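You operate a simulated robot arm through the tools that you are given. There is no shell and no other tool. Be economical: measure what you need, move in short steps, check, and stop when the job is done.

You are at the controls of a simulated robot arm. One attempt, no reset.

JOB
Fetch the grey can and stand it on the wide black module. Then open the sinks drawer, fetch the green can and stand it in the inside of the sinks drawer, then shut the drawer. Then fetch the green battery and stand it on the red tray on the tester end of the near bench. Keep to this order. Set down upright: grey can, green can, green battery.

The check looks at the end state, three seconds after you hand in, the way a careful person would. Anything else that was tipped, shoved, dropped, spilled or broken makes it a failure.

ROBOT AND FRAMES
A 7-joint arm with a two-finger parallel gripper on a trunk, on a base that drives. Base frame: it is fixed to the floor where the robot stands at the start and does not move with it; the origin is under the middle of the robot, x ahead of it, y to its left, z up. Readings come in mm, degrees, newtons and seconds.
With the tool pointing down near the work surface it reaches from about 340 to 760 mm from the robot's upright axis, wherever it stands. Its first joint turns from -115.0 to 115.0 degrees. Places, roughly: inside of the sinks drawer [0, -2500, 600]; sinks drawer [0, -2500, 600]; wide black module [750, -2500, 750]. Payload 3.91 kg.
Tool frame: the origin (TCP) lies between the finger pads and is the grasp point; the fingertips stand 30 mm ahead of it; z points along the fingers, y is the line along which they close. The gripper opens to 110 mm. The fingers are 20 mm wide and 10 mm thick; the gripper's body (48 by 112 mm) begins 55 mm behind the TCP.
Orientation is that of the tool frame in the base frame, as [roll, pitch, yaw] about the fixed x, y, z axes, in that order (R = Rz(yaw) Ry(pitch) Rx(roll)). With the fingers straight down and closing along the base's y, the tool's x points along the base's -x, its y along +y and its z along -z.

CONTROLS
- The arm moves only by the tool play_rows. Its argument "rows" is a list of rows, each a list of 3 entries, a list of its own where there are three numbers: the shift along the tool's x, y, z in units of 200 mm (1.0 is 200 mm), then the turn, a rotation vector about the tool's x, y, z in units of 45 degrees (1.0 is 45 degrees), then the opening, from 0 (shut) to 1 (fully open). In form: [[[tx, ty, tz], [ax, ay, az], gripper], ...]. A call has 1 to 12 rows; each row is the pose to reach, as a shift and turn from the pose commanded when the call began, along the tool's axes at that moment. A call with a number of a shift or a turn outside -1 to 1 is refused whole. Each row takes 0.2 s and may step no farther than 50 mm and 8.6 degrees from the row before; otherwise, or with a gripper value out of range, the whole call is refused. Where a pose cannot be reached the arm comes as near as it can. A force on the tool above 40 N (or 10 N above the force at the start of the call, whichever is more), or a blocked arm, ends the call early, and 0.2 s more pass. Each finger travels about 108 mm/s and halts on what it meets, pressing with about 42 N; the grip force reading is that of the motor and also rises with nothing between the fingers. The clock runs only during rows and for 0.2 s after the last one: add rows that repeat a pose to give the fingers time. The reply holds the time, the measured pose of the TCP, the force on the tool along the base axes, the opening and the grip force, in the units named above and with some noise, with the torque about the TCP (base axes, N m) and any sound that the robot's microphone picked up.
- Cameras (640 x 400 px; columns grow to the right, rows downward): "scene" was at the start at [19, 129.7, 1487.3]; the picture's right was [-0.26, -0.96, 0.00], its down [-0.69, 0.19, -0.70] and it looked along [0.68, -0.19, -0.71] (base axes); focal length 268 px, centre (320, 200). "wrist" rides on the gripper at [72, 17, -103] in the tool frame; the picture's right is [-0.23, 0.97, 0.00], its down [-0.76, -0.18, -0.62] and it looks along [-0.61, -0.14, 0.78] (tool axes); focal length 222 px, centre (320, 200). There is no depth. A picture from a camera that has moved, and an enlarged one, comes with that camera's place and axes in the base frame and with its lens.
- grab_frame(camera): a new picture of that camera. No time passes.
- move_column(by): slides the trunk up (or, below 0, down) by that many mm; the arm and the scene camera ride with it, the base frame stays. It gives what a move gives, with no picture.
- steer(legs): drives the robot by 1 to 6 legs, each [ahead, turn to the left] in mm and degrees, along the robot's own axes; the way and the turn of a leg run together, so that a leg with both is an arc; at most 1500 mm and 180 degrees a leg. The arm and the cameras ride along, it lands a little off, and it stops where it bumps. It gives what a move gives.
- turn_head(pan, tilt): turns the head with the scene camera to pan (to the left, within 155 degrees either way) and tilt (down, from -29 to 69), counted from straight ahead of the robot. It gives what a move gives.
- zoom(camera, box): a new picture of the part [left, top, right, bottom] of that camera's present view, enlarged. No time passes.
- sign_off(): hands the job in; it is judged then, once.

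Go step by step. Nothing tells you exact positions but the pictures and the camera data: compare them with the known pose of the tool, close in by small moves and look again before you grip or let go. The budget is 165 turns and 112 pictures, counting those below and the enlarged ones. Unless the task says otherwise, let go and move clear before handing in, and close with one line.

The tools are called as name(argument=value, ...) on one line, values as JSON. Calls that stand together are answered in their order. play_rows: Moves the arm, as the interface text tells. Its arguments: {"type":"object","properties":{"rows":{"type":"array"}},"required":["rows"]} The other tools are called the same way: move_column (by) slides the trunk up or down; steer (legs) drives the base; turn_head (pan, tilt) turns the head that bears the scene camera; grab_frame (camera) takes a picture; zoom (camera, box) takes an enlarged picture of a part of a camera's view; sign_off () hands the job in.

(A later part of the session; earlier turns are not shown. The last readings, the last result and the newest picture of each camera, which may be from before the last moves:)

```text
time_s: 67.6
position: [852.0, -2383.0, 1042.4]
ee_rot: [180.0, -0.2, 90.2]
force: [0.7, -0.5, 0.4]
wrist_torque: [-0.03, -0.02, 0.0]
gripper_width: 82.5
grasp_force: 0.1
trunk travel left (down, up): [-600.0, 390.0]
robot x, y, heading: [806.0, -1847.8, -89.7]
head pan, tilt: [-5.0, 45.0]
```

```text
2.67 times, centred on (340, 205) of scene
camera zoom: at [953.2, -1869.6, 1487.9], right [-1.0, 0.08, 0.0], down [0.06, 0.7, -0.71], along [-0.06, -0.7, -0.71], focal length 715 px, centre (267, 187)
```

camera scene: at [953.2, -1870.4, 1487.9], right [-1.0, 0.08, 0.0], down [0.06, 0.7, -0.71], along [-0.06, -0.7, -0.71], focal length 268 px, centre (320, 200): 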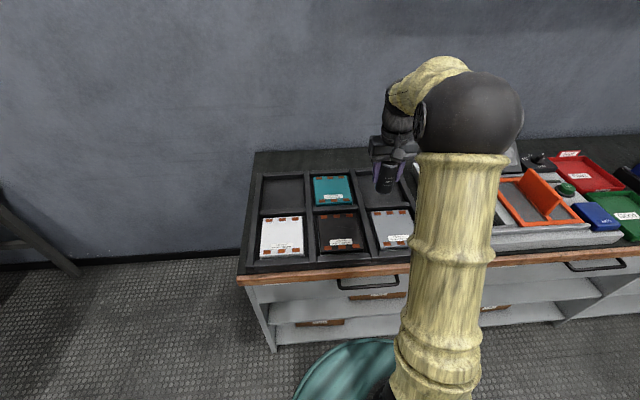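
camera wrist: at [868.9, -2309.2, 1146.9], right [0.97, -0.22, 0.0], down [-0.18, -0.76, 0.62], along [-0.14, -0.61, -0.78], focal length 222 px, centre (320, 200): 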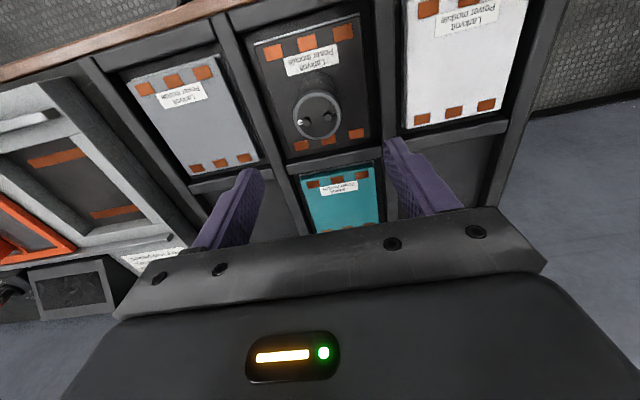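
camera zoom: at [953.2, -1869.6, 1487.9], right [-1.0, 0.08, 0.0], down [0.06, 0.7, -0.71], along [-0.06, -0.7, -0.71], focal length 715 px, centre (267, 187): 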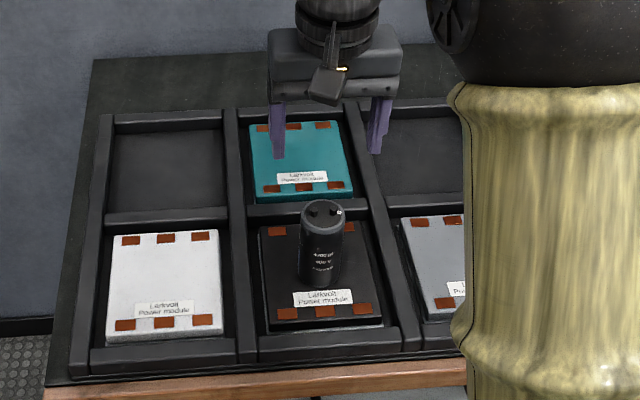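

The grey can stands on the black module. Now driving to the Sinks drawer: back off, shift to x≈0, face the cabinet.

steer(legs=[[-430, 0], [0, -90], [800, 0], [0, 90]])

turn_head(pan=0, tilt=40)

grab_frame(camera="scene")

```text
time_s: 82.0
position: [25.2, -1931.4, 1042.4]
ee_rot: [180.0, -0.1, 89.2]
force: [-0.9, 0.7, -0.7]
wrist_torque: [0.0, -0.03, 0.02]
gripper_width: 82.7
grasp_force: 0.0
trunk travel left (down, up): [-600.0, 390.0]
robot x, y, heading: [-12.6, -1395.7, -90.8]
head pan, tilt: [-5.0, 45.0]
```

```text
time_s: 82.6
position: [25.8, -1932.7, 1042.5]
ee_rot: [180.0, -0.1, 89.2]
force: [0.1, 0.3, 0.1]
wrist_torque: [0.01, 0.03, -0.01]
gripper_width: 82.2
grasp_force: 0.2
trunk travel left (down, up): [-600.0, 390.0]
robot x, y, heading: [-9.6, -1394.3, -90.8]
head pan, tilt: [0.0, 40.0]
```

```text
72 pictures are left
camera scene: at [142.6, -1424.5, 1495.1], right [-1.0, 0.01, 0.0], down [0.01, 0.64, -0.77], along [-0.01, -0.77, -0.64], focal length 268 px, centre (320, 200)
```

scene: 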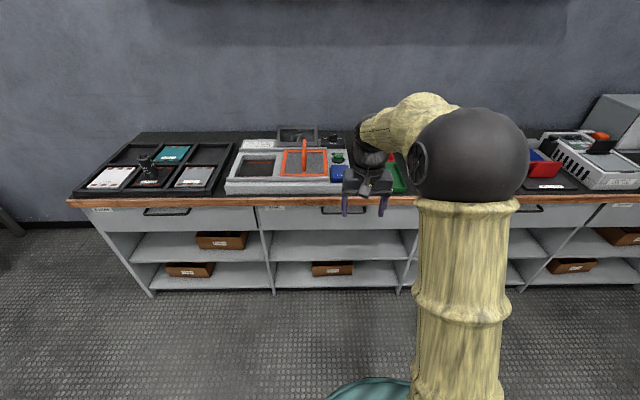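

zoom(camera="scene", box=[240, 170, 420, 290])

grab_frame(camera="wrist")

```text
3.33 times, centred on (330, 230) of scene
camera zoom: at [142.6, -1424.5, 1495.1], right [-1.0, 0.01, 0.0], down [0.01, 0.64, -0.77], along [-0.01, -0.77, -0.64], focal length 894 px, centre (287, 100)
```

zoom: 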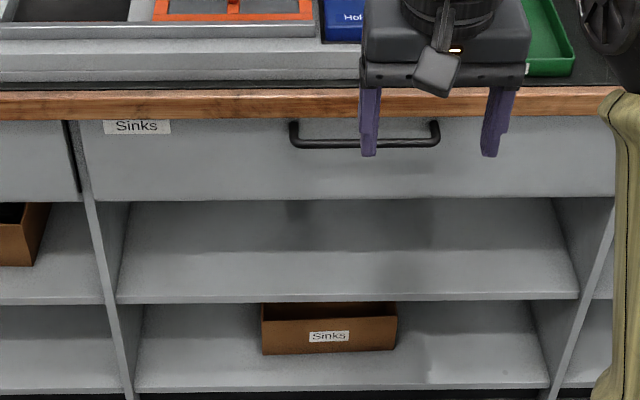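

```text
70 pictures are left
camera wrist: at [43.4, -1858.6, 1146.3], right [0.97, -0.24, 0.0], down [-0.19, -0.76, 0.62], along [-0.15, -0.6, -0.78], focal length 222 px, centre (320, 200)
```

wrist: 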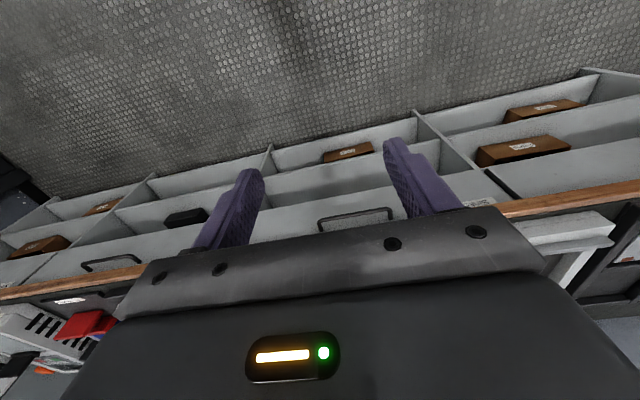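

Handle estimated around (39, -2214, 770). I'll tilt the tool to point horizontally at the drawer, then roll it so that the fingers close vertically.

play_rows(rows=[[[-0.1, 0, 0], [0, -0.166, 0], 0.75], [[-0.2, 0, 0], [0, -0.333, 0], 0.75], [[-0.3, 0, 0], [0, -0.5, 0], 0.75], [[-0.4, 0, 0], [0, -0.666, 0], 0.75], [[-0.5, 0, 0], [0, -0.833, 0], 0.75], [[-0.6, 0, 0], [0, -1.0, 0], 0.75]])

play_rows(rows=[[[0, 0, 0], [0, -0.166, 0], 0.75], [[0, 0, 0], [0, -0.333, 0], 0.75], [[0, 0, 0], [0, -0.5, 0], 0.75], [[0, 0, 0], [0, -0.666, 0], 0.75], [[0, 0, 0], [0, -0.833, 0], 0.75], [[0, 0, 0], [0, -1.0, 0], 0.75]])

grab_frame(camera="wrist")

```text
time_s: 84.0
position: [23.0, -2052.6, 1040.8]
ee_rot: [180.0, 44.9, 89.2]
force: [0.5, 1.2, 0.6]
wrist_torque: [-0.01, 0.01, -0.02]
gripper_width: 82.8
grasp_force: 0.1
trunk travel left (down, up): [-600.0, 390.0]
robot x, y, heading: [-10.8, -1396.2, -90.9]
head pan, tilt: [0.0, 40.0]
```

```text
time_s: 85.4
position: [23.2, -2051.0, 1041.7]
ee_rot: [-168.0, 89.9, 101.0]
force: [0.1, -0.2, -0.2]
wrist_torque: [0.05, 0.04, -0.02]
gripper_width: 82.4
grasp_force: 0.0
trunk travel left (down, up): [-600.0, 390.0]
robot x, y, heading: [-10.5, -1395.7, -90.6]
head pan, tilt: [0.0, 40.0]
```

```text
69 pictures are left
camera wrist: at [42.7, -1947.5, 969.5], right [0.97, -0.02, 0.23], down [-0.17, 0.62, 0.76], along [-0.15, -0.78, 0.61], focal length 222 px, centre (320, 200)
```

wrist: 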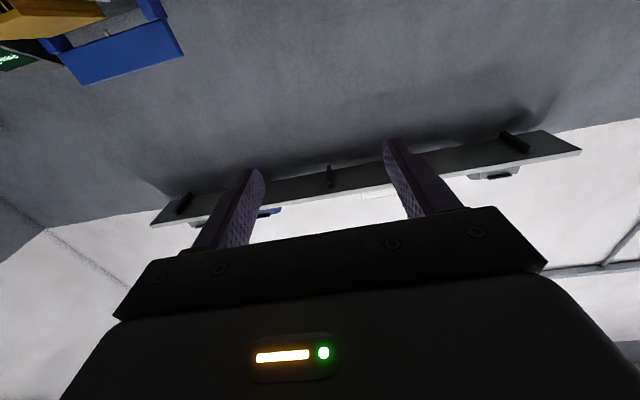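

Tool is horizontal. Now rolling 90° about the fingers' axis.

play_rows(rows=[[[0, 0, 0], [0, 0, 0.166], 0.75], [[0, 0, 0], [0, 0, 0.333], 0.75], [[0, 0, 0], [0, 0, 0.5], 0.75], [[0, 0, 0], [0, 0, 0.666], 0.75], [[0, 0, 0], [0, 0, 0.833], 0.75], [[0, 0, 0], [0, 0, 1.0], 0.75]])

play_rows(rows=[[[0, 0, 0], [0, 0, 0.166], 0.75], [[0, 0, 0], [0, 0, 0.333], 0.75], [[0, 0, 0], [0, 0, 0.5], 0.75], [[0, 0, 0], [0, 0, 0.666], 0.75], [[0, 0, 0], [0, 0, 0.833], 0.75], [[0, 0, 0], [0, 0, 1.0], 0.75]])

grab_frame(camera="wrist")

```text
time_s: 86.8
position: [23.7, -2051.7, 1043.0]
ee_rot: [90.2, 44.9, -0.8]
force: [0.7, 0.5, 0.0]
wrist_torque: [0.02, -0.02, 0.02]
gripper_width: 82.5
grasp_force: 0.0
trunk travel left (down, up): [-600.0, 390.0]
robot x, y, heading: [-8.5, -1389.4, -90.4]
head pan, tilt: [0.0, 40.0]
```

```text
time_s: 88.2
position: [23.6, -2052.3, 1042.7]
ee_rot: [90.1, -0.1, -0.9]
force: [0.4, 0.4, -0.1]
wrist_torque: [0.03, 0.01, -0.01]
gripper_width: 82.6
grasp_force: 0.1
trunk travel left (down, up): [-600.0, 390.0]
robot x, y, heading: [-9.5, -1394.6, -90.7]
head pan, tilt: [0.0, 40.0]
```

```text
68 pictures are left
camera wrist: at [97.9, -1948.4, 1060.5], right [-0.23, 0.0, 0.97], down [-0.75, 0.63, -0.18], along [-0.62, -0.77, -0.14], focal length 222 px, centre (320, 200)
```

wrist: 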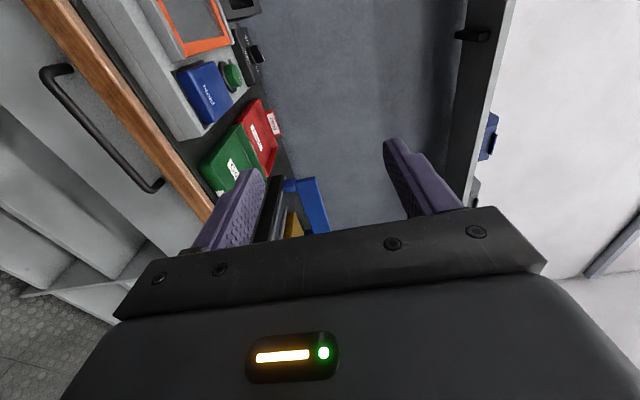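

Orientation is right: closing is vertical now. Lowering to z≈772 in front of the handle.

play_rows(rows=[[[0.02, -0.2, 0], [0, 0, 0], 0.75], [[0.04, -0.4, 0], [0, 0, 0], 0.75], [[0.06, -0.6, 0], [0, 0, 0], 0.75], [[0.08, -0.8, 0], [0, 0, 0], 0.75], [[0.1, -1.0, 0], [0, 0, 0], 0.75]])

play_rows(rows=[[[0, -0.2, 0], [0, 0, 0], 0.75], [[0, -0.36, 0], [0, 0, 0], 0.75], [[0, -0.36, 0], [0, 0, 0], 0.75]])

grab_frame(camera="wrist")

grab_frame(camera="scene")

```text
time_s: 89.4
position: [46.8, -2052.5, 842.8]
ee_rot: [90.1, -0.2, -0.8]
force: [-0.1, -0.2, 0.2]
wrist_torque: [-0.01, -0.02, 0.01]
gripper_width: 82.6
grasp_force: 0.0
trunk travel left (down, up): [-600.0, 390.0]
robot x, y, heading: [-9.6, -1395.0, -90.5]
head pan, tilt: [0.0, 40.0]
```

```text
time_s: 90.2
position: [46.2, -2049.9, 770.3]
ee_rot: [90.0, -0.1, -0.8]
force: [0.5, -0.7, -0.2]
wrist_torque: [0.03, -0.04, 0.0]
gripper_width: 82.2
grasp_force: 0.1
trunk travel left (down, up): [-600.0, 390.0]
robot x, y, heading: [-11.5, -1393.6, -90.7]
head pan, tilt: [0.0, 40.0]
```

```text
67 pictures are left
camera wrist: at [119.6, -1946.7, 787.0], right [-0.23, 0.0, 0.97], down [-0.75, 0.63, -0.18], along [-0.62, -0.77, -0.14], focal length 222 px, centre (320, 200)
```

wrist: 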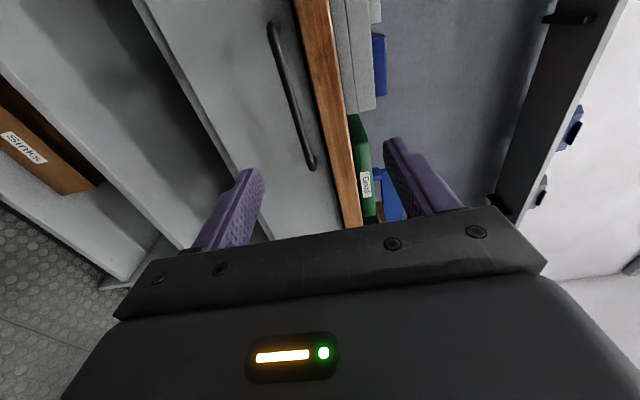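

```text
66 pictures are left
camera scene: at [142.5, -1424.6, 1495.2], right [-1.0, 0.01, 0.0], down [0.01, 0.64, -0.77], along [-0.01, -0.77, -0.64], focal length 268 px, centre (320, 200)
```

scene: 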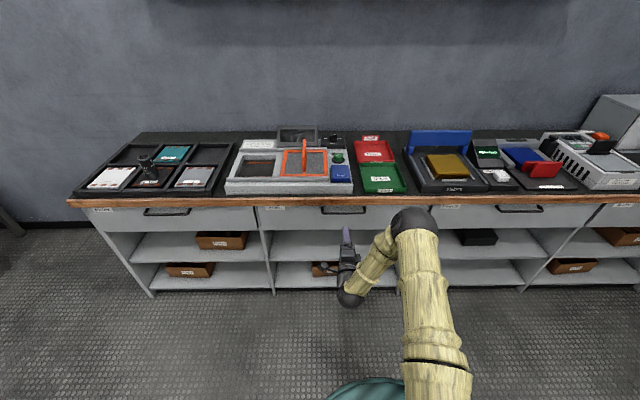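

Refined handle centre: (38, -2245, 738). Aligning, narrowing the opening, and approaching partway.

play_rows(rows=[[[-0.04, -0.1, 0.0], [0, 0, 0], 0.5], [[-0.04, -0.16, 0.2], [0, 0, 0], 0.45], [[-0.04, -0.16, 0.4], [0, 0, 0], 0.45], [[-0.04, -0.16, 0.6], [0, 0, 0], 0.45], [[-0.04, -0.16, 0.6], [0, 0, 0], 0.45]])

grab_frame(camera="wrist")

zoom(camera="scene", box=[280, 180, 420, 280])

```text
time_s: 91.4
position: [34.3, -2173.4, 739.2]
ee_rot: [90.1, 0.1, -0.8]
force: [0.5, 0.0, 0.4]
wrist_torque: [0.03, -0.01, -0.02]
gripper_width: 49.2
grasp_force: 0.0
trunk travel left (down, up): [-600.0, 390.0]
robot x, y, heading: [-9.0, -1397.7, -90.7]
head pan, tilt: [0.0, 40.0]
```

```text
65 pictures are left
camera wrist: at [108.0, -2069.9, 756.4], right [-0.23, 0.0, 0.97], down [-0.75, 0.63, -0.18], along [-0.62, -0.77, -0.14], focal length 222 px, centre (320, 200)
```

wrist: 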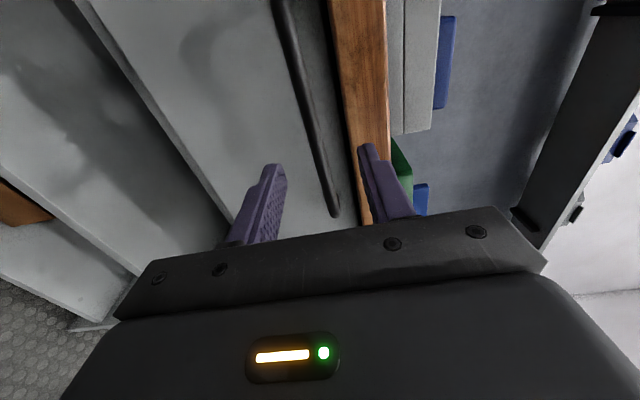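

```text
4.00 times, centred on (350, 230) of scene
camera zoom: at [142.6, -1424.7, 1495.1], right [-1.0, 0.01, 0.0], down [0.01, 0.64, -0.77], along [-0.01, -0.77, -0.64], focal length 1072 px, centre (200, 80)
```

zoom: 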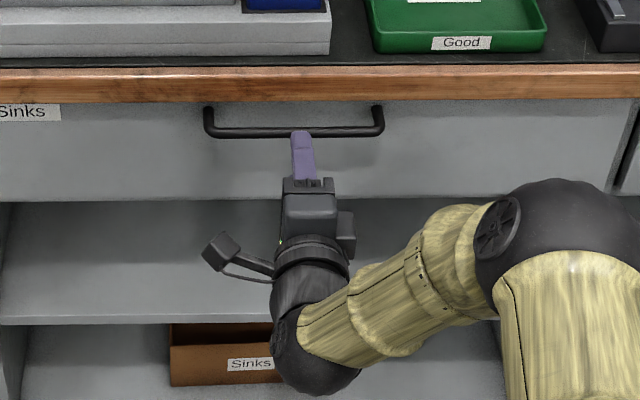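

play_rows(rows=[[[0, -0.005, 0.12], [0, 0, 0], 0.45], [[0, -0.01, 0.24], [0, 0, 0], 0.45], [[0, -0.01, 0.24], [0, 0, 0], 0.45]])

zoom(camera="wrist", box=[200, 60, 440, 240])

zoom(camera="scene", box=[310, 185, 390, 245])

```text
time_s: 92.2
position: [34.2, -2219.3, 738.6]
ee_rot: [90.1, -0.1, -0.8]
force: [-0.2, -0.7, 0.5]
wrist_torque: [0.03, 0.03, -0.02]
gripper_width: 49.6
grasp_force: 0.1
trunk travel left (down, up): [-600.0, 390.0]
robot x, y, heading: [-9.6, -1393.5, -90.6]
head pan, tilt: [0.0, 40.0]
```

```text
2.22 times, centred on (320, 150) of wrist
camera zoom: at [109.1, -2115.8, 755.8], right [-0.23, 0.0, 0.97], down [-0.75, 0.63, -0.18], along [-0.62, -0.77, -0.14], focal length 494 px, centre (320, 311)
```

zoom: 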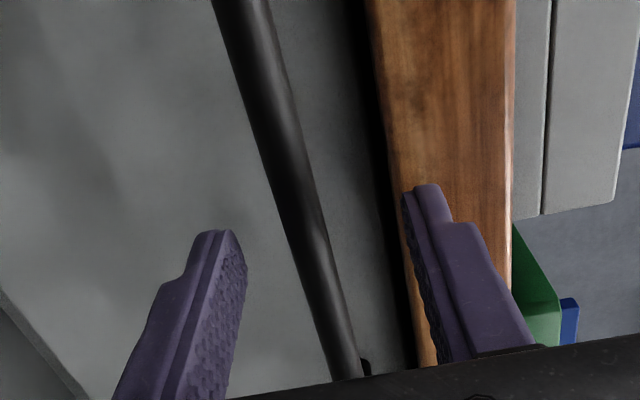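

```text
6.67 times, centred on (350, 215) of scene
camera zoom: at [142.7, -1424.6, 1495.1], right [-1.0, 0.01, 0.0], down [0.01, 0.64, -0.77], along [-0.01, -0.77, -0.64], focal length 1787 px, centre (120, 100)
```

zoom: 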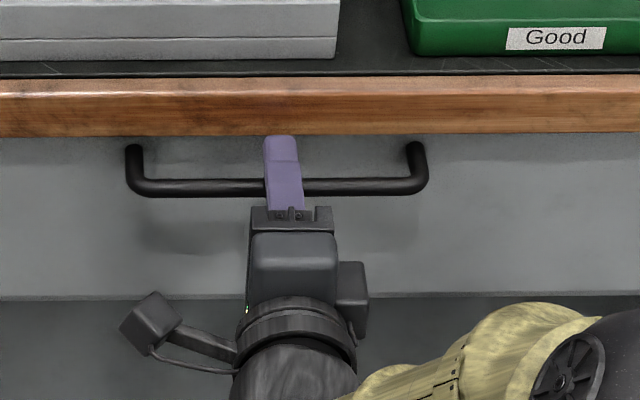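

The bar lies between the fingers. Closing on it.

play_rows(rows=[[[0, 0, 0], [0, 0, 0], 0.25], [[0, 0, 0], [0, 0, 0], 0.05], [[0, 0, 0], [0, 0, 0], 0.05], [[0, 0, 0], [0, 0, 0], 0.05]])

```text
time_s: 93.2
position: [34.6, -2219.9, 734.5]
ee_rot: [90.3, -0.1, -0.9]
force: [-0.9, 3.5, -14.2]
wrist_torque: [0.37, 0.05, 0.05]
gripper_width: 11.7
grasp_force: 45.2
trunk travel left (down, up): [-600.0, 390.0]
robot x, y, heading: [-9.9, -1393.5, -90.8]
head pan, tilt: [0.0, 40.0]
```

Bar gripped (11.7 mm). Pulling the drawer open.

play_rows(rows=[[[0, -0.015, -0.05], [0, 0, 0], 0.05], [[0, -0.015, -0.15], [0, 0, 0], 0.05], [[0, -0.015, -0.25], [0, 0, 0], 0.05], [[0, -0.015, -0.35], [0, 0, 0], 0.05], [[0, -0.015, -0.45], [0, 0, 0], 0.05], [[0, -0.015, -0.55], [0, 0, 0], 0.05], [[0, -0.015, -0.65], [0, 0, 0], 0.05], [[0, -0.015, -0.75], [0, 0, 0], 0.05]])

grab_frame(camera="scene")

```text
time_s: 95.0
position: [35.7, -2068.2, 734.6]
ee_rot: [90.1, 0.0, -0.9]
force: [5.4, 1.8, 6.5]
wrist_torque: [-0.05, -0.05, 1.09]
gripper_width: 11.6
grasp_force: 44.3
trunk travel left (down, up): [-600.0, 390.0]
robot x, y, heading: [-10.9, -1391.7, -90.7]
head pan, tilt: [0.0, 40.0]
```

```text
61 pictures are left
camera scene: at [143.2, -1423.7, 1495.1], right [-1.0, 0.01, 0.0], down [0.01, 0.64, -0.77], along [-0.01, -0.77, -0.64], focal length 268 px, centre (320, 200)
```

scene: 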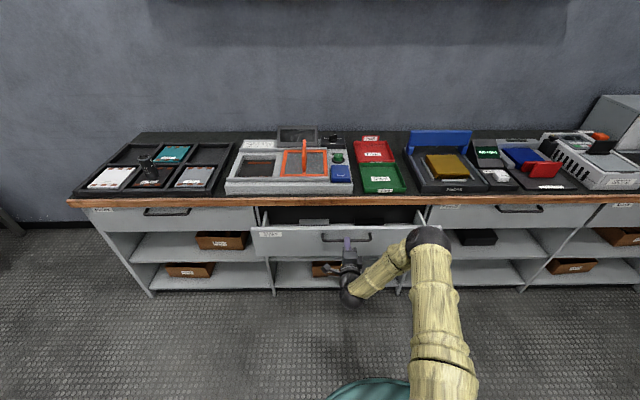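

Drawer comes out smoothly; there's an object inside. Pulling further.

play_rows(rows=[[[0, 0, -0.1], [0, 0, 0], 0.05], [[0, 0, -0.2], [0, 0, 0], 0.05], [[0, 0, -0.3], [0, 0, 0], 0.05], [[0, 0, -0.4], [0, 0, 0], 0.05], [[0, 0, -0.5], [0, 0, 0], 0.05], [[0, 0, -0.6], [0, 0, 0], 0.05], [[0, 0, -0.7], [0, 0, 0], 0.05], [[0, 0, -0.8], [0, 0, 0], 0.05]])

grab_frame(camera="scene")

```text
time_s: 96.8
position: [34.4, -1907.6, 735.5]
ee_rot: [89.8, -0.1, -1.1]
force: [-24.3, 1.3, 23.8]
wrist_torque: [-0.5, -0.03, 0.29]
gripper_width: 11.8
grasp_force: 44.9
trunk travel left (down, up): [-600.0, 390.0]
robot x, y, heading: [-10.5, -1393.0, -91.0]
head pan, tilt: [0.0, 40.0]
```

```text
60 pictures are left
camera scene: at [140.0, -1422.2, 1495.6], right [-1.0, 0.01, 0.0], down [0.01, 0.64, -0.77], along [-0.01, -0.77, -0.64], focal length 268 px, centre (320, 200)
```

scene: 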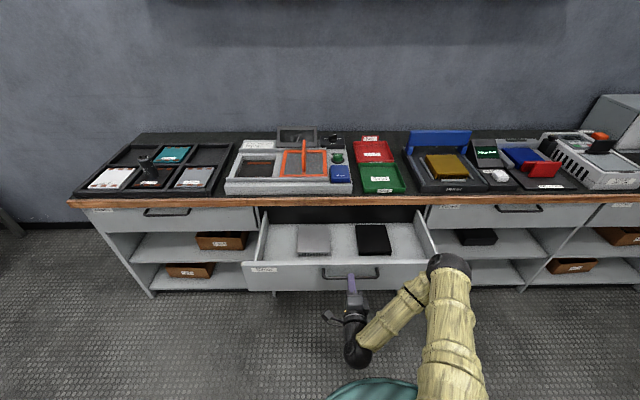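

Drawer open about 310 mm with two heat sinks inside and ample room. Releasing the handle and backing off.

play_rows(rows=[[[0, 0, 0], [0, 0, 0], 0.25], [[0, 0, 0], [0, 0, 0], 0.5], [[0, 0, 0], [0, 0, 0], 0.5]])

steer(legs=[[-130, 0]])

play_rows(rows=[[[0, 0.2, 0], [0, 0, 0], 0.5], [[0, 0.4, 0], [0, 0, 0], 0.5], [[0, 0.6, 0], [0, 0, 0], 0.5], [[0, 0.8, 0.1], [0, 0, 0], 0.5], [[0, 1.0, 0.2], [0, 0, 0], 0.5]])

grab_frame(camera="scene")

```text
time_s: 97.6
position: [37.1, -1909.9, 731.5]
ee_rot: [90.2, 0.0, -0.7]
force: [-1.1, 0.3, -1.0]
wrist_torque: [0.02, 0.03, 0.0]
gripper_width: 54.9
grasp_force: 0.1
trunk travel left (down, up): [-600.0, 390.0]
robot x, y, heading: [-9.8, -1396.6, -90.6]
head pan, tilt: [0.0, 40.0]
```

```text
time_s: 98.9
position: [35.2, -1777.1, 732.8]
ee_rot: [90.1, 0.0, -1.3]
force: [-0.1, 0.4, -0.7]
wrist_torque: [0.05, 0.02, 0.03]
gripper_width: 55.1
grasp_force: 0.1
trunk travel left (down, up): [-600.0, 390.0]
robot x, y, heading: [-10.6, -1261.4, -91.2]
head pan, tilt: [0.0, 40.0]
```

```text
time_s: 100.1
position: [33.6, -1817.0, 929.5]
ee_rot: [90.1, 0.0, -1.4]
force: [0.6, 0.3, 0.4]
wrist_torque: [0.01, 0.01, 0.0]
gripper_width: 55.1
grasp_force: 0.1
trunk travel left (down, up): [-600.0, 390.0]
robot x, y, heading: [-12.6, -1261.5, -91.1]
head pan, tilt: [0.0, 40.0]
```

```text
59 pictures are left
camera scene: at [144.4, -1293.2, 1495.1], right [-1.0, 0.02, 0.0], down [0.01, 0.64, -0.77], along [-0.01, -0.77, -0.64], focal length 268 px, centre (320, 200)
```

scene: 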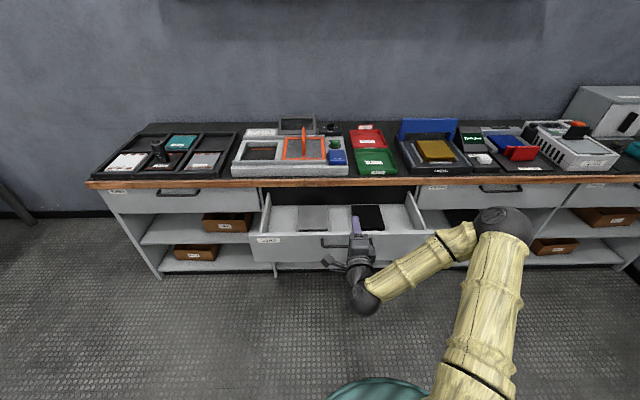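

Drawer stays open. Turning the tool back to straight down.

play_rows(rows=[[[0, 0.1, 0], [0, 0, -0.166], 0.75], [[0, 0.2, 0], [0, 0, -0.333], 0.75], [[0, 0.3, 0], [0, 0, -0.5], 0.75], [[0, 0.4, 0], [0, 0, -0.666], 0.75], [[0, 0.5, 0], [0, 0, -0.833], 0.75], [[0, 0.5, 0], [0, 0, -1.0], 0.75]])

play_rows(rows=[[[0, 0, 0], [0, 0, -0.166], 0.75], [[0, 0, 0], [0, 0, -0.333], 0.75], [[0, 0, 0], [0, 0, -0.5], 0.75], [[0, 0, 0], [0, 0, -0.666], 0.75], [[0, 0, 0], [0, 0, -0.833], 0.75], [[0, 0, 0], [0, 0, -1.0], 0.75]])

play_rows(rows=[[[0, 0, 0], [0, 0.166, 0], 0.75], [[0, 0, 0], [0, 0.333, 0], 0.75], [[0, 0, 0], [0, 0.5, 0], 0.75], [[0, 0, 0], [0, 0.666, 0], 0.75], [[0, 0, 0], [0, 0.833, 0], 0.75], [[0, 0, 0], [0, 1.0, 0], 0.75]])

play_rows(rows=[[[0, 0, 0], [0, 0.166, 0], 0.75], [[0, 0, 0], [0, 0.333, 0], 0.75], [[0, 0, 0], [0, 0.5, 0], 0.75], [[0, 0, 0], [0, 0.666, 0], 0.75], [[0, 0, 0], [0, 0.833, 0], 0.75], [[0, 0, 0], [0, 1.0, 0], 0.75]])

```text
time_s: 101.5
position: [35.1, -1817.9, 1033.3]
ee_rot: [90.1, 45.1, -1.2]
force: [-0.1, 0.1, 0.3]
wrist_torque: [0.02, -0.01, 0.01]
gripper_width: 82.5
grasp_force: 0.1
trunk travel left (down, up): [-600.0, 390.0]
robot x, y, heading: [-7.5, -1262.6, -91.0]
head pan, tilt: [0.0, 40.0]
```

```text
time_s: 102.9
position: [35.0, -1817.4, 1034.2]
ee_rot: [-129.7, 89.8, 139.1]
force: [0.2, -0.5, -0.4]
wrist_torque: [0.01, -0.01, 0.0]
gripper_width: 82.7
grasp_force: 0.0
trunk travel left (down, up): [-600.0, 390.0]
robot x, y, heading: [-12.9, -1262.2, -91.2]
head pan, tilt: [0.0, 40.0]
```

```text
time_s: 104.3
position: [35.8, -1817.1, 1032.0]
ee_rot: [179.9, 44.8, 88.8]
force: [0.8, 0.6, 0.6]
wrist_torque: [0.02, 0.02, 0.03]
gripper_width: 82.4
grasp_force: 0.0
trunk travel left (down, up): [-600.0, 390.0]
robot x, y, heading: [-11.5, -1263.0, -91.0]
head pan, tilt: [0.0, 40.0]
```

```text
time_s: 105.7
position: [33.7, -1817.6, 1032.1]
ee_rot: [-179.9, -0.1, 88.6]
force: [0.7, 0.0, -1.1]
wrist_torque: [0.0, 0.01, -0.02]
gripper_width: 82.3
grasp_force: 0.1
out of reach, approached as far as the arm can: row 1
trunk travel left (down, up): [-600.0, 390.0]
robot x, y, heading: [-13.1, -1264.5, -90.7]
head pan, tilt: [0.0, 40.0]
```

Driving back to the near bench for the green can.

steer(legs=[[0, 90.7], [-370, 0], [0, 90], [1262, 0], [0, -90]])

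turn_head(pan=0, tilt=40)

grab_frame(camera="scene")

```text
time_s: 125.7
position: [106.8, 93.2, 1032.7]
ee_rot: [-180.0, -0.2, -177.3]
force: [0.7, 0.3, -0.4]
wrist_torque: [-0.03, 0.03, 0.02]
gripper_width: 82.7
grasp_force: 0.0
trunk travel left (down, up): [-600.0, 390.0]
robot x, y, heading: [-441.6, 13.2, 2.7]
head pan, tilt: [0.0, 40.0]
```

```text
time_s: 126.3
position: [107.1, 92.1, 1032.6]
ee_rot: [-180.0, -0.1, -177.3]
force: [0.4, -0.1, -1.1]
wrist_torque: [0.03, 0.02, 0.0]
gripper_width: 82.6
grasp_force: 0.0
trunk travel left (down, up): [-600.0, 390.0]
robot x, y, heading: [-443.3, 11.2, 2.8]
head pan, tilt: [0.0, 40.0]
```

```text
58 pictures are left
camera scene: at [-423.9, 164.2, 1495.1], right [0.05, -1.0, 0.0], down [-0.64, -0.03, -0.77], along [0.77, 0.04, -0.64], focal length 268 px, centre (320, 200)
```

scene: 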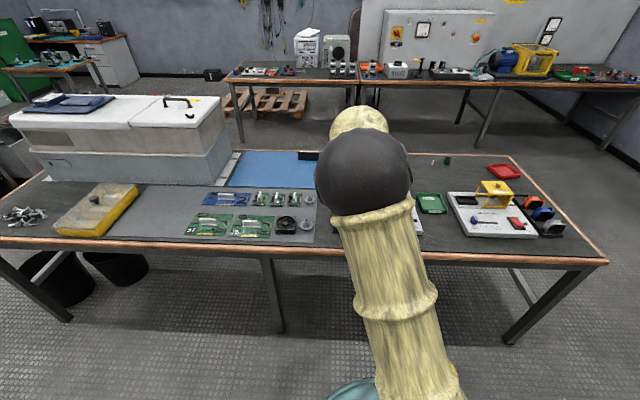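

steer(legs=[[0, -2.7], [400, 0]])

grab_frame(camera="wrist")

```text
time_s: 129.2
position: [513.8, 68.7, 1031.5]
ee_rot: [179.9, -0.1, -179.9]
force: [-0.3, 0.4, 1.4]
wrist_torque: [0.0, 0.01, 0.04]
gripper_width: 82.1
grasp_force: 0.1
trunk travel left (down, up): [-600.0, 390.0]
robot x, y, heading: [-39.9, 11.8, 0.1]
head pan, tilt: [0.0, 40.0]
```

```text
57 pictures are left
camera wrist: at [442.0, 87.1, 1136.1], right [0.23, 0.97, 0.0], down [0.76, -0.18, 0.62], along [0.61, -0.14, -0.78], focal length 222 px, centre (320, 200)
```

wrist: 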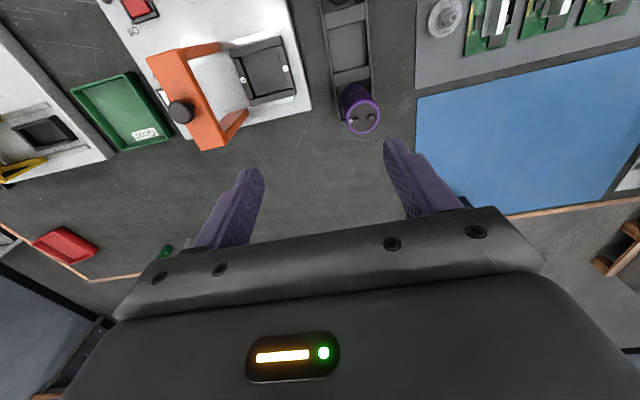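

Moving above the green can, expected near (407, 121).

play_rows(rows=[[[0.13, 0.06, 0], [0, 0, 0], 0.75], [[0.27, 0.13, 0.1], [0, 0, 0], 0.75], [[0.4, 0.19, 0.25], [0, 0, 0], 0.75], [[0.535, 0.257, 0.42], [0, 0, 0], 0.75], [[0.535, 0.257, 0.57], [0, 0, 0], 0.75], [[0.535, 0.257, 0.57], [0, 0, 0], 0.75]])

grab_frame(camera="wrist")

turn_head(pan=-5, tilt=55)

zoom(camera="scene", box=[240, 120, 400, 260])

```text
time_s: 130.6
position: [403.9, 120.5, 915.6]
ee_rot: [-180.0, 0.0, -179.8]
force: [-1.1, 0.6, 0.0]
wrist_torque: [-0.02, 0.03, -0.01]
gripper_width: 82.7
grasp_force: 0.0
trunk travel left (down, up): [-600.0, 390.0]
robot x, y, heading: [-37.5, 12.5, 0.3]
head pan, tilt: [0.0, 40.0]
```

```text
56 pictures are left
camera wrist: at [332.7, 139.1, 1019.9], right [0.23, 0.97, 0.0], down [0.76, -0.18, 0.62], along [0.61, -0.14, -0.78], focal length 222 px, centre (320, 200)
```

wrist: 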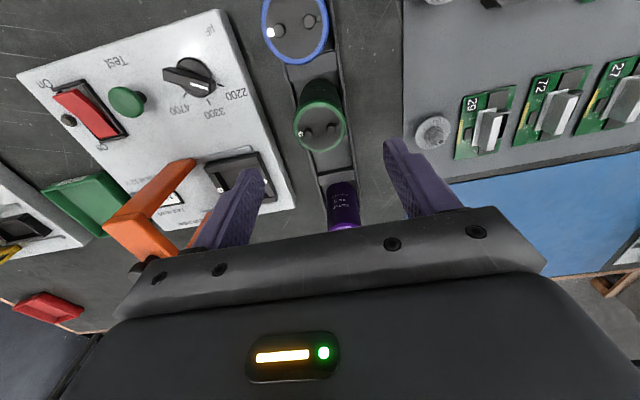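

```text
time_s: 131.4
position: [403.8, 120.1, 916.0]
ee_rot: [-180.0, -0.2, -179.9]
force: [-1.0, -0.1, 0.4]
wrist_torque: [0.0, 0.0, 0.0]
gripper_width: 82.4
grasp_force: 0.0
trunk travel left (down, up): [-600.0, 390.0]
robot x, y, heading: [-39.7, 10.8, 0.2]
head pan, tilt: [-5.0, 55.0]
```

```text
2.86 times, centred on (320, 190) of scene
camera zoom: at [-27.1, 157.7, 1474.5], right [-0.08, -1.0, 0.0], down [-0.82, 0.07, -0.57], along [0.57, -0.05, -0.82], focal length 766 px, centre (320, 229)
```

zoom: 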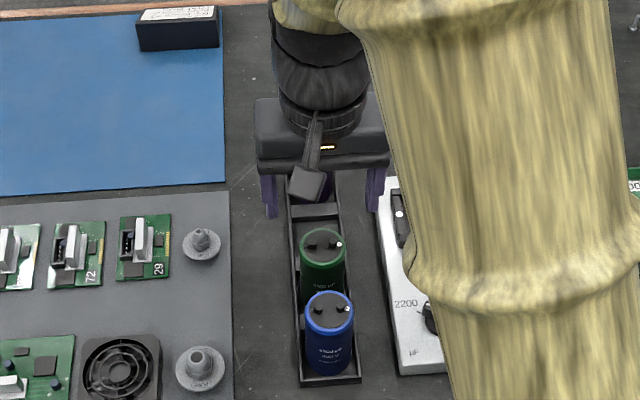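

Green can at (408, 122). Descending to z≈784 and gripping.

play_rows(rows=[[[-0.022, 0.008, 0.15], [0, 0, 0], 0.75], [[-0.022, 0.008, 0.3], [0, 0, 0], 0.75], [[-0.022, 0.008, 0.45], [0, 0, 0], 0.75], [[-0.022, 0.008, 0.58], [0, 0, 0], 0.75], [[-0.022, 0.008, 0.66], [0, 0, 0], 0.75], [[-0.022, 0.008, 0.66], [0, 0, 0], 0.4], [[-0.022, 0.008, 0.66], [0, 0, 0], 0.3], [[-0.022, 0.008, 0.66], [0, 0, 0], 0.3], [[-0.022, 0.008, 0.66], [0, 0, 0], 0.3]])

play_rows(rows=[[[0, 0, -0.1], [0, 0, 0], 0.3], [[0, 0, -0.3], [0, 0, 0], 0.3], [[0, 0, -0.5], [0, 0, 0], 0.3], [[0, 0, -0.7], [0, 0, 0], 0.3], [[0, 0, -0.9], [0, 0, 0], 0.3], [[0, 0, -1.0], [0, 0, 0], 0.3]])

grab_frame(camera="wrist")

```text
time_s: 133.4
position: [410.0, 119.7, 784.9]
ee_rot: [-179.9, -0.1, -179.9]
force: [-0.5, 0.2, -1.1]
wrist_torque: [0.02, 0.01, 0.03]
gripper_width: 47.0
grasp_force: 41.9
trunk travel left (down, up): [-600.0, 390.0]
robot x, y, heading: [-42.2, 11.5, 0.2]
head pan, tilt: [-5.0, 55.0]
```

```text
time_s: 134.8
position: [409.9, 117.7, 985.9]
ee_rot: [-180.0, -0.1, -179.9]
force: [0.6, 0.3, -2.3]
wrist_torque: [-0.01, -0.04, -0.01]
gripper_width: 47.0
grasp_force: 42.0
trunk travel left (down, up): [-600.0, 390.0]
robot x, y, heading: [-40.7, 12.6, 0.0]
head pan, tilt: [-5.0, 55.0]
```

```text
54 pictures are left
camera wrist: at [338.3, 137.4, 1089.9], right [0.23, 0.97, 0.0], down [0.76, -0.18, 0.62], along [0.61, -0.14, -0.78], focal length 222 px, centre (320, 200)
```

wrist: 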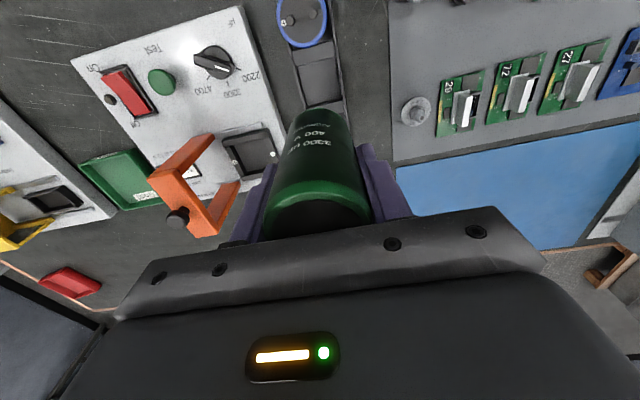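

Green can held. Driving back to the drawer (staying at x≈-390, facing the cabinet).

steer(legs=[[-350, 0], [0, -90], [1400, 0]])

turn_head(pan=15, tilt=45)

grab_frame(camera="scene")

```text
time_s: 147.4
position: [-314.5, -1819.3, 985.8]
ee_rot: [-179.9, -0.1, 88.3]
force: [-0.3, 0.5, -1.6]
wrist_torque: [0.0, -0.01, 0.02]
gripper_width: 46.9
grasp_force: 41.8
trunk travel left (down, up): [-600.0, 390.0]
robot x, y, heading: [-409.2, -1368.3, -91.8]
head pan, tilt: [-5.0, 55.0]
```

```text
time_s: 148.2
position: [-314.8, -1820.9, 985.6]
ee_rot: [-179.9, -0.1, 88.3]
force: [0.1, 0.6, -2.1]
wrist_torque: [0.0, 0.0, 0.0]
gripper_width: 46.9
grasp_force: 42.4
trunk travel left (down, up): [-600.0, 390.0]
robot x, y, heading: [-403.9, -1371.0, -91.7]
head pan, tilt: [15.0, 45.0]
```

```text
53 pictures are left
camera scene: at [-232.2, -1393.5, 1487.8], right [-0.97, -0.23, 0.0], down [-0.16, 0.69, -0.71], along [0.16, -0.69, -0.71], focal length 268 px, centre (320, 200)
```

scene: 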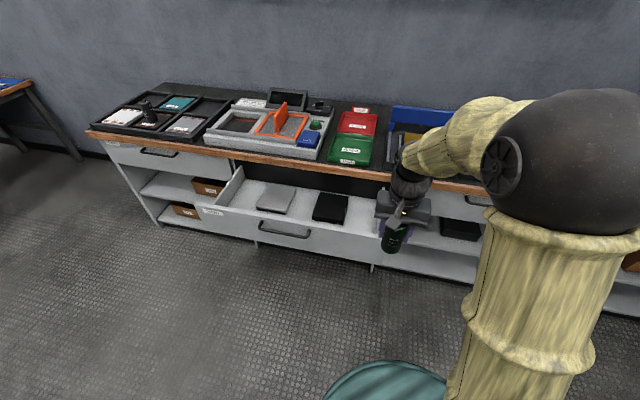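

Drawer still open with free space at its right portion. Moving a bit closer.

steer(legs=[[0, 1.7], [150, 0]])

play_rows(rows=[[[-0.1, 0.15, 0], [0, 0, 0], 0.3], [[-0.2, 0.3, 0], [0, 0, 0], 0.3], [[-0.3, 0.45, 0], [0, 0, 0], 0.3], [[-0.45, 0.6, 0], [0, 0, 0], 0.3], [[-0.6, 0.6, 0], [0, 0, 0], 0.3]])

grab_frame(camera="scene")

grab_frame(camera="wrist")

```text
time_s: 150.0
position: [-300.8, -1972.7, 984.9]
ee_rot: [-179.9, -0.2, 90.1]
force: [-0.4, -0.2, -2.6]
wrist_torque: [0.0, -0.01, 0.03]
gripper_width: 46.9
grasp_force: 41.5
trunk travel left (down, up): [-600.0, 390.0]
robot x, y, heading: [-408.7, -1521.4, -89.6]
head pan, tilt: [15.0, 45.0]
```

```text
time_s: 151.2
position: [-182.1, -2094.0, 985.6]
ee_rot: [-180.0, -0.1, 90.2]
force: [0.2, 0.2, -3.3]
wrist_torque: [-0.01, 0.02, 0.0]
gripper_width: 46.9
grasp_force: 41.9
trunk travel left (down, up): [-600.0, 390.0]
robot x, y, heading: [-407.6, -1523.1, -89.9]
head pan, tilt: [15.0, 45.0]
```

```text
52 pictures are left
camera scene: at [-230.9, -1543.2, 1487.8], right [-0.97, -0.26, 0.0], down [-0.18, 0.68, -0.71], along [0.18, -0.68, -0.71], focal length 268 px, centre (320, 200)
```

scene: 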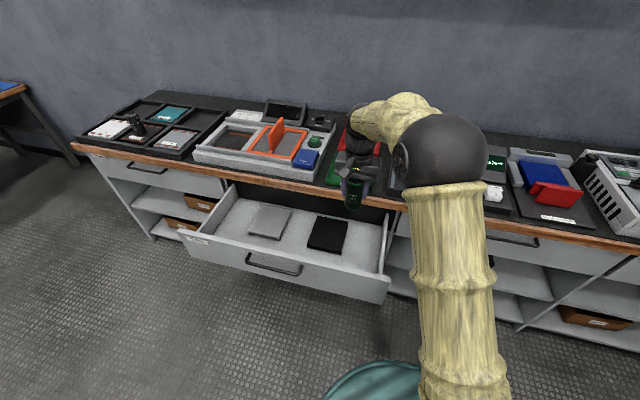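

```text
51 pictures are left
camera wrist: at [-164.4, -2018.8, 1089.7], right [0.97, -0.23, 0.0], down [-0.18, -0.76, 0.62], along [-0.14, -0.61, -0.78], focal length 222 px, centre (320, 200)
```

wrist: 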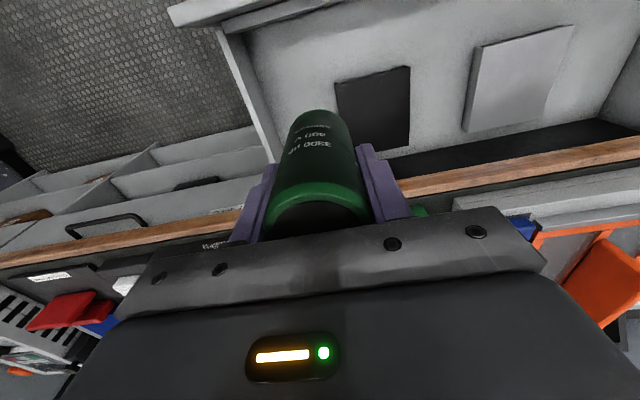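

Free floor between black sink (edge x≈-160) and right wall (x≈-290): target (-225, -2090). I'll rotate the gripper 90° so the fingers close along y for clearance.

play_rows(rows=[[[0, -0.05, 0], [0, 0, 0.166], 0.3], [[0, -0.1, 0], [0, 0, 0.333], 0.3], [[0, -0.15, 0], [0, 0, 0.5], 0.3], [[0, -0.2, 0], [0, 0, 0.666], 0.3], [[0, -0.21, 0], [0, 0, 0.833], 0.3], [[0, -0.21, 0], [0, 0, 1.0], 0.3]])

play_rows(rows=[[[0, 0, 0], [0, 0, 0.166], 0.3], [[0, 0, 0], [0, 0, 0.333], 0.3], [[0, 0, 0], [0, 0, 0.5], 0.3], [[0, 0, 0], [0, 0, 0.666], 0.3], [[0, 0, 0], [0, 0, 0.833], 0.3], [[0, 0, 0], [0, 0, 1.0], 0.3]])

grab_frame(camera="wrist")

zoom(camera="scene", box=[200, 140, 440, 320])

```text
time_s: 152.6
position: [-221.8, -2094.1, 984.2]
ee_rot: [-179.9, 0.0, 44.9]
force: [-0.7, -0.6, -2.3]
wrist_torque: [0.0, 0.03, 0.01]
gripper_width: 46.9
grasp_force: 42.2
trunk travel left (down, up): [-600.0, 390.0]
robot x, y, heading: [-406.6, -1523.1, -89.6]
head pan, tilt: [15.0, 45.0]
```

```text
time_s: 154.0
position: [-221.7, -2092.3, 983.4]
ee_rot: [-179.9, -0.1, 0.0]
force: [0.7, 0.2, -2.3]
wrist_torque: [0.05, 0.02, 0.02]
gripper_width: 47.0
grasp_force: 41.8
trunk travel left (down, up): [-600.0, 390.0]
robot x, y, heading: [-406.8, -1521.3, -89.8]
head pan, tilt: [15.0, 45.0]
```

```text
50 pictures are left
camera wrist: at [-148.6, -2107.4, 1088.7], right [-0.23, -0.97, 0.0], down [-0.76, 0.18, 0.62], along [-0.61, 0.14, -0.78], focal length 222 px, centre (320, 200)
```

wrist: 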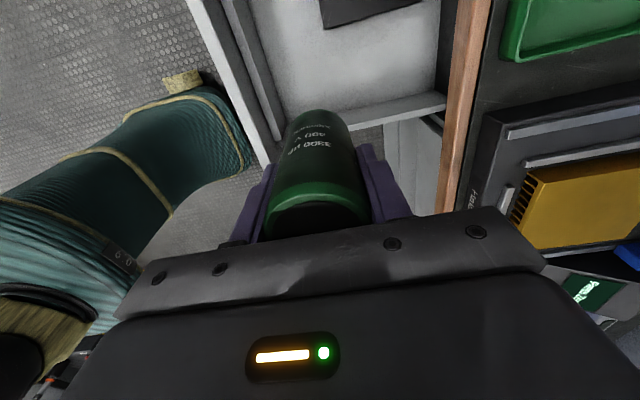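

```text
2.22 times, centred on (320, 230) of scene
camera zoom: at [-230.9, -1542.6, 1487.8], right [-0.97, -0.26, 0.0], down [-0.19, 0.68, -0.71], along [0.18, -0.68, -0.71], focal length 596 px, centre (320, 133)
```

zoom: 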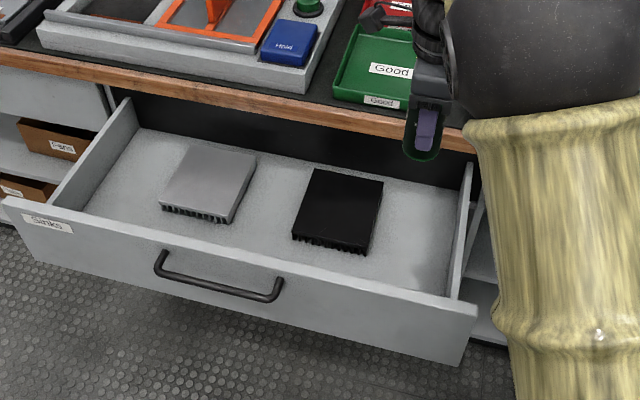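

Gap confirmed; x≈-228 is central. Descending.

play_rows(rows=[[[-0.03, 0, 0.2], [0, 0, 0], 0.3], [[-0.03, 0, 0.4], [0, 0, 0], 0.3], [[-0.03, 0, 0.6], [0, 0, 0], 0.3], [[-0.03, 0, 0.8], [0, 0, 0], 0.3]])

zoom(camera="scene", box=[260, 160, 460, 320])

grab_frame(camera="wrist")

```text
time_s: 155.0
position: [-225.6, -2090.4, 824.1]
ee_rot: [-179.9, 0.1, 0.1]
force: [-1.2, 0.9, -1.8]
wrist_torque: [0.0, 0.03, 0.02]
gripper_width: 47.0
grasp_force: 42.1
trunk travel left (down, up): [-600.0, 390.0]
robot x, y, heading: [-402.9, -1525.1, -90.0]
head pan, tilt: [15.0, 45.0]
```

```text
2.50 times, centred on (360, 240) of scene
camera zoom: at [-230.8, -1543.2, 1487.8], right [-0.97, -0.26, 0.0], down [-0.19, 0.68, -0.71], along [0.18, -0.68, -0.71], focal length 670 px, centre (220, 100)
```

zoom: 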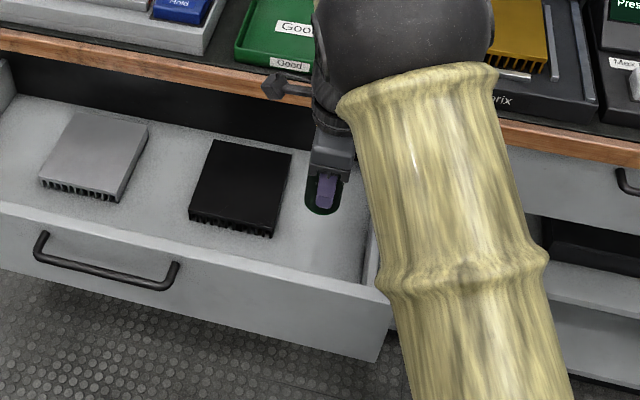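

```text
47 pictures are left
camera wrist: at [-153.0, -2107.5, 927.4], right [-0.23, -0.97, 0.0], down [-0.76, 0.18, 0.62], along [-0.61, 0.14, -0.78], focal length 222 px, centre (320, 200)
```

wrist: 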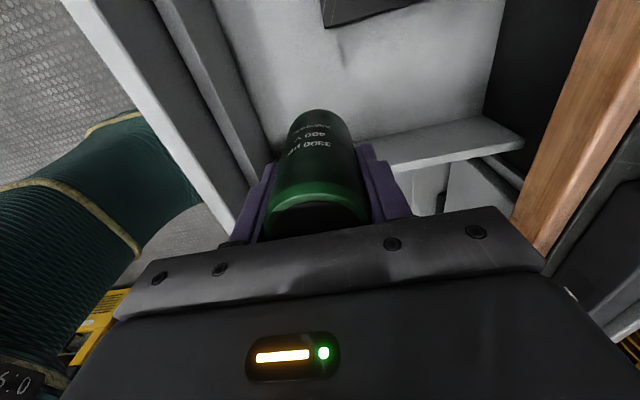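

play_rows(rows=[[[0, 0, 0.12], [0, 0, 0], 0.3], [[0, 0, 0.24], [0, 0, 0], 0.3], [[0, 0, 0.36], [0, 0, 0], 0.3], [[0, 0, 0.42], [0, 0, 0], 0.3]])

grab_frame(camera="wrist")

zoom(camera="scene", box=[320, 180, 400, 260])

```text
time_s: 156.0
position: [-227.9, -2092.1, 741.6]
ee_rot: [-179.8, 0.0, 0.1]
force: [0.5, 0.7, -3.0]
wrist_torque: [0.02, -0.04, 0.01]
gripper_width: 46.8
grasp_force: 42.0
trunk travel left (down, up): [-600.0, 390.0]
robot x, y, heading: [-405.5, -1522.5, -89.6]
head pan, tilt: [15.0, 45.0]
```

```text
46 pictures are left
camera wrist: at [-154.2, -2106.9, 845.8], right [-0.23, -0.97, 0.0], down [-0.76, 0.18, 0.62], along [-0.61, 0.14, -0.78], focal length 222 px, centre (320, 200)
```

wrist: 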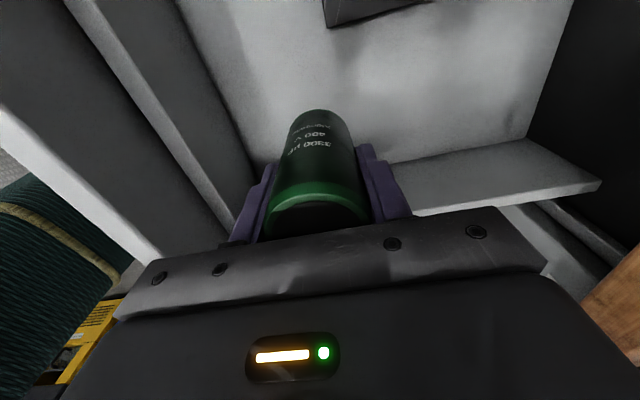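

```text
5.00 times, centred on (360, 220) of scene
camera zoom: at [-230.9, -1542.8, 1487.8], right [-0.97, -0.26, 0.0], down [-0.18, 0.68, -0.71], along [0.18, -0.68, -0.71], focal length 1340 px, centre (120, 100)
```

zoom: 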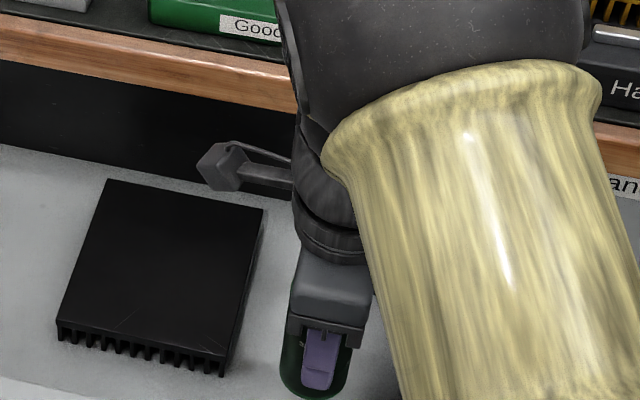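

Continuing down in small steps until contact.

play_rows(rows=[[[0, 0, 0.02], [0, 0, 0], 0.3], [[0, 0, 0.04], [0, 0, 0], 0.3], [[0, 0, 0.04], [0, 0, 0], 0.3]])

play_rows(rows=[[[0, 0, 0.01], [0, 0, 0], 0.3], [[0, 0, 0.02], [0, 0, 0], 0.3], [[0, 0, 0.02], [0, 0, 0], 0.3]])

play_rows(rows=[[[0, 0, 0.01], [0, 0, 0], 0.3], [[0, 0, 0.02], [0, 0, 0], 0.3], [[0, 0, 0.02], [0, 0, 0], 0.3]])

```text
time_s: 156.8
position: [-227.5, -2090.7, 732.9]
ee_rot: [-179.8, 0.0, 0.1]
force: [0.4, 0.0, -3.0]
wrist_torque: [0.01, 0.03, 0.01]
gripper_width: 47.0
grasp_force: 42.0
trunk travel left (down, up): [-600.0, 390.0]
robot x, y, heading: [-406.2, -1520.3, -89.8]
head pan, tilt: [15.0, 45.0]
```

```text
time_s: 157.6
position: [-226.0, -2091.3, 728.7]
ee_rot: [-179.8, 0.0, 0.1]
force: [0.0, 0.0, -2.6]
wrist_torque: [0.01, 0.03, -0.01]
gripper_width: 47.0
grasp_force: 42.0
trunk travel left (down, up): [-600.0, 390.0]
robot x, y, heading: [-405.5, -1522.9, -89.6]
head pan, tilt: [15.0, 45.0]
```

```text
time_s: 158.4
position: [-226.5, -2090.7, 725.1]
ee_rot: [-179.8, 0.0, 0.2]
force: [0.9, 0.1, -0.6]
wrist_torque: [0.02, -0.03, 0.02]
gripper_width: 47.1
grasp_force: 42.0
trunk travel left (down, up): [-600.0, 390.0]
robot x, y, heading: [-406.7, -1520.1, -89.8]
head pan, tilt: [15.0, 45.0]
```

play_rows(rows=[[[0, 0, 0.01], [0, 0, 0], 0.3], [[0, 0, 0.02], [0, 0, 0], 0.3], [[0, 0, 0.02], [0, 0, 0], 0.3]])

```text
time_s: 159.2
position: [-226.8, -2091.2, 720.8]
ee_rot: [-179.8, 0.1, 0.1]
force: [-0.6, -0.7, -2.7]
wrist_torque: [-0.02, 0.0, 0.02]
gripper_width: 47.1
grasp_force: 42.1
trunk travel left (down, up): [-600.0, 390.0]
robot x, y, heading: [-407.9, -1520.5, -89.8]
head pan, tilt: [15.0, 45.0]
```

play_rows(rows=[[[0, 0, 0.01], [0, 0, 0], 0.3], [[0, 0, 0.02], [0, 0, 0], 0.3], [[0, 0, 0.02], [0, 0, 0], 0.3]])

play_rows(rows=[[[0, 0, 0.01], [0, 0, 0], 0.3], [[0, 0, 0.02], [0, 0, 0], 0.3], [[0, 0, 0.02], [0, 0, 0], 0.3]])

```text
time_s: 160.0
position: [-228.9, -2092.4, 717.3]
ee_rot: [-179.9, 0.0, 0.1]
force: [-0.9, 0.6, -2.9]
wrist_torque: [0.01, 0.02, 0.01]
gripper_width: 47.1
grasp_force: 42.1
trunk travel left (down, up): [-600.0, 390.0]
robot x, y, heading: [-407.7, -1519.8, -89.9]
head pan, tilt: [15.0, 45.0]
```

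```text
time_s: 160.8
position: [-227.3, -2091.6, 714.0]
ee_rot: [-179.9, 0.1, 0.1]
force: [-0.4, 0.0, -1.7]
wrist_torque: [-0.02, 0.05, 0.0]
gripper_width: 46.9
grasp_force: 42.5
trunk travel left (down, up): [-600.0, 390.0]
robot x, y, heading: [-403.8, -1520.2, -89.7]
head pan, tilt: [15.0, 45.0]
```

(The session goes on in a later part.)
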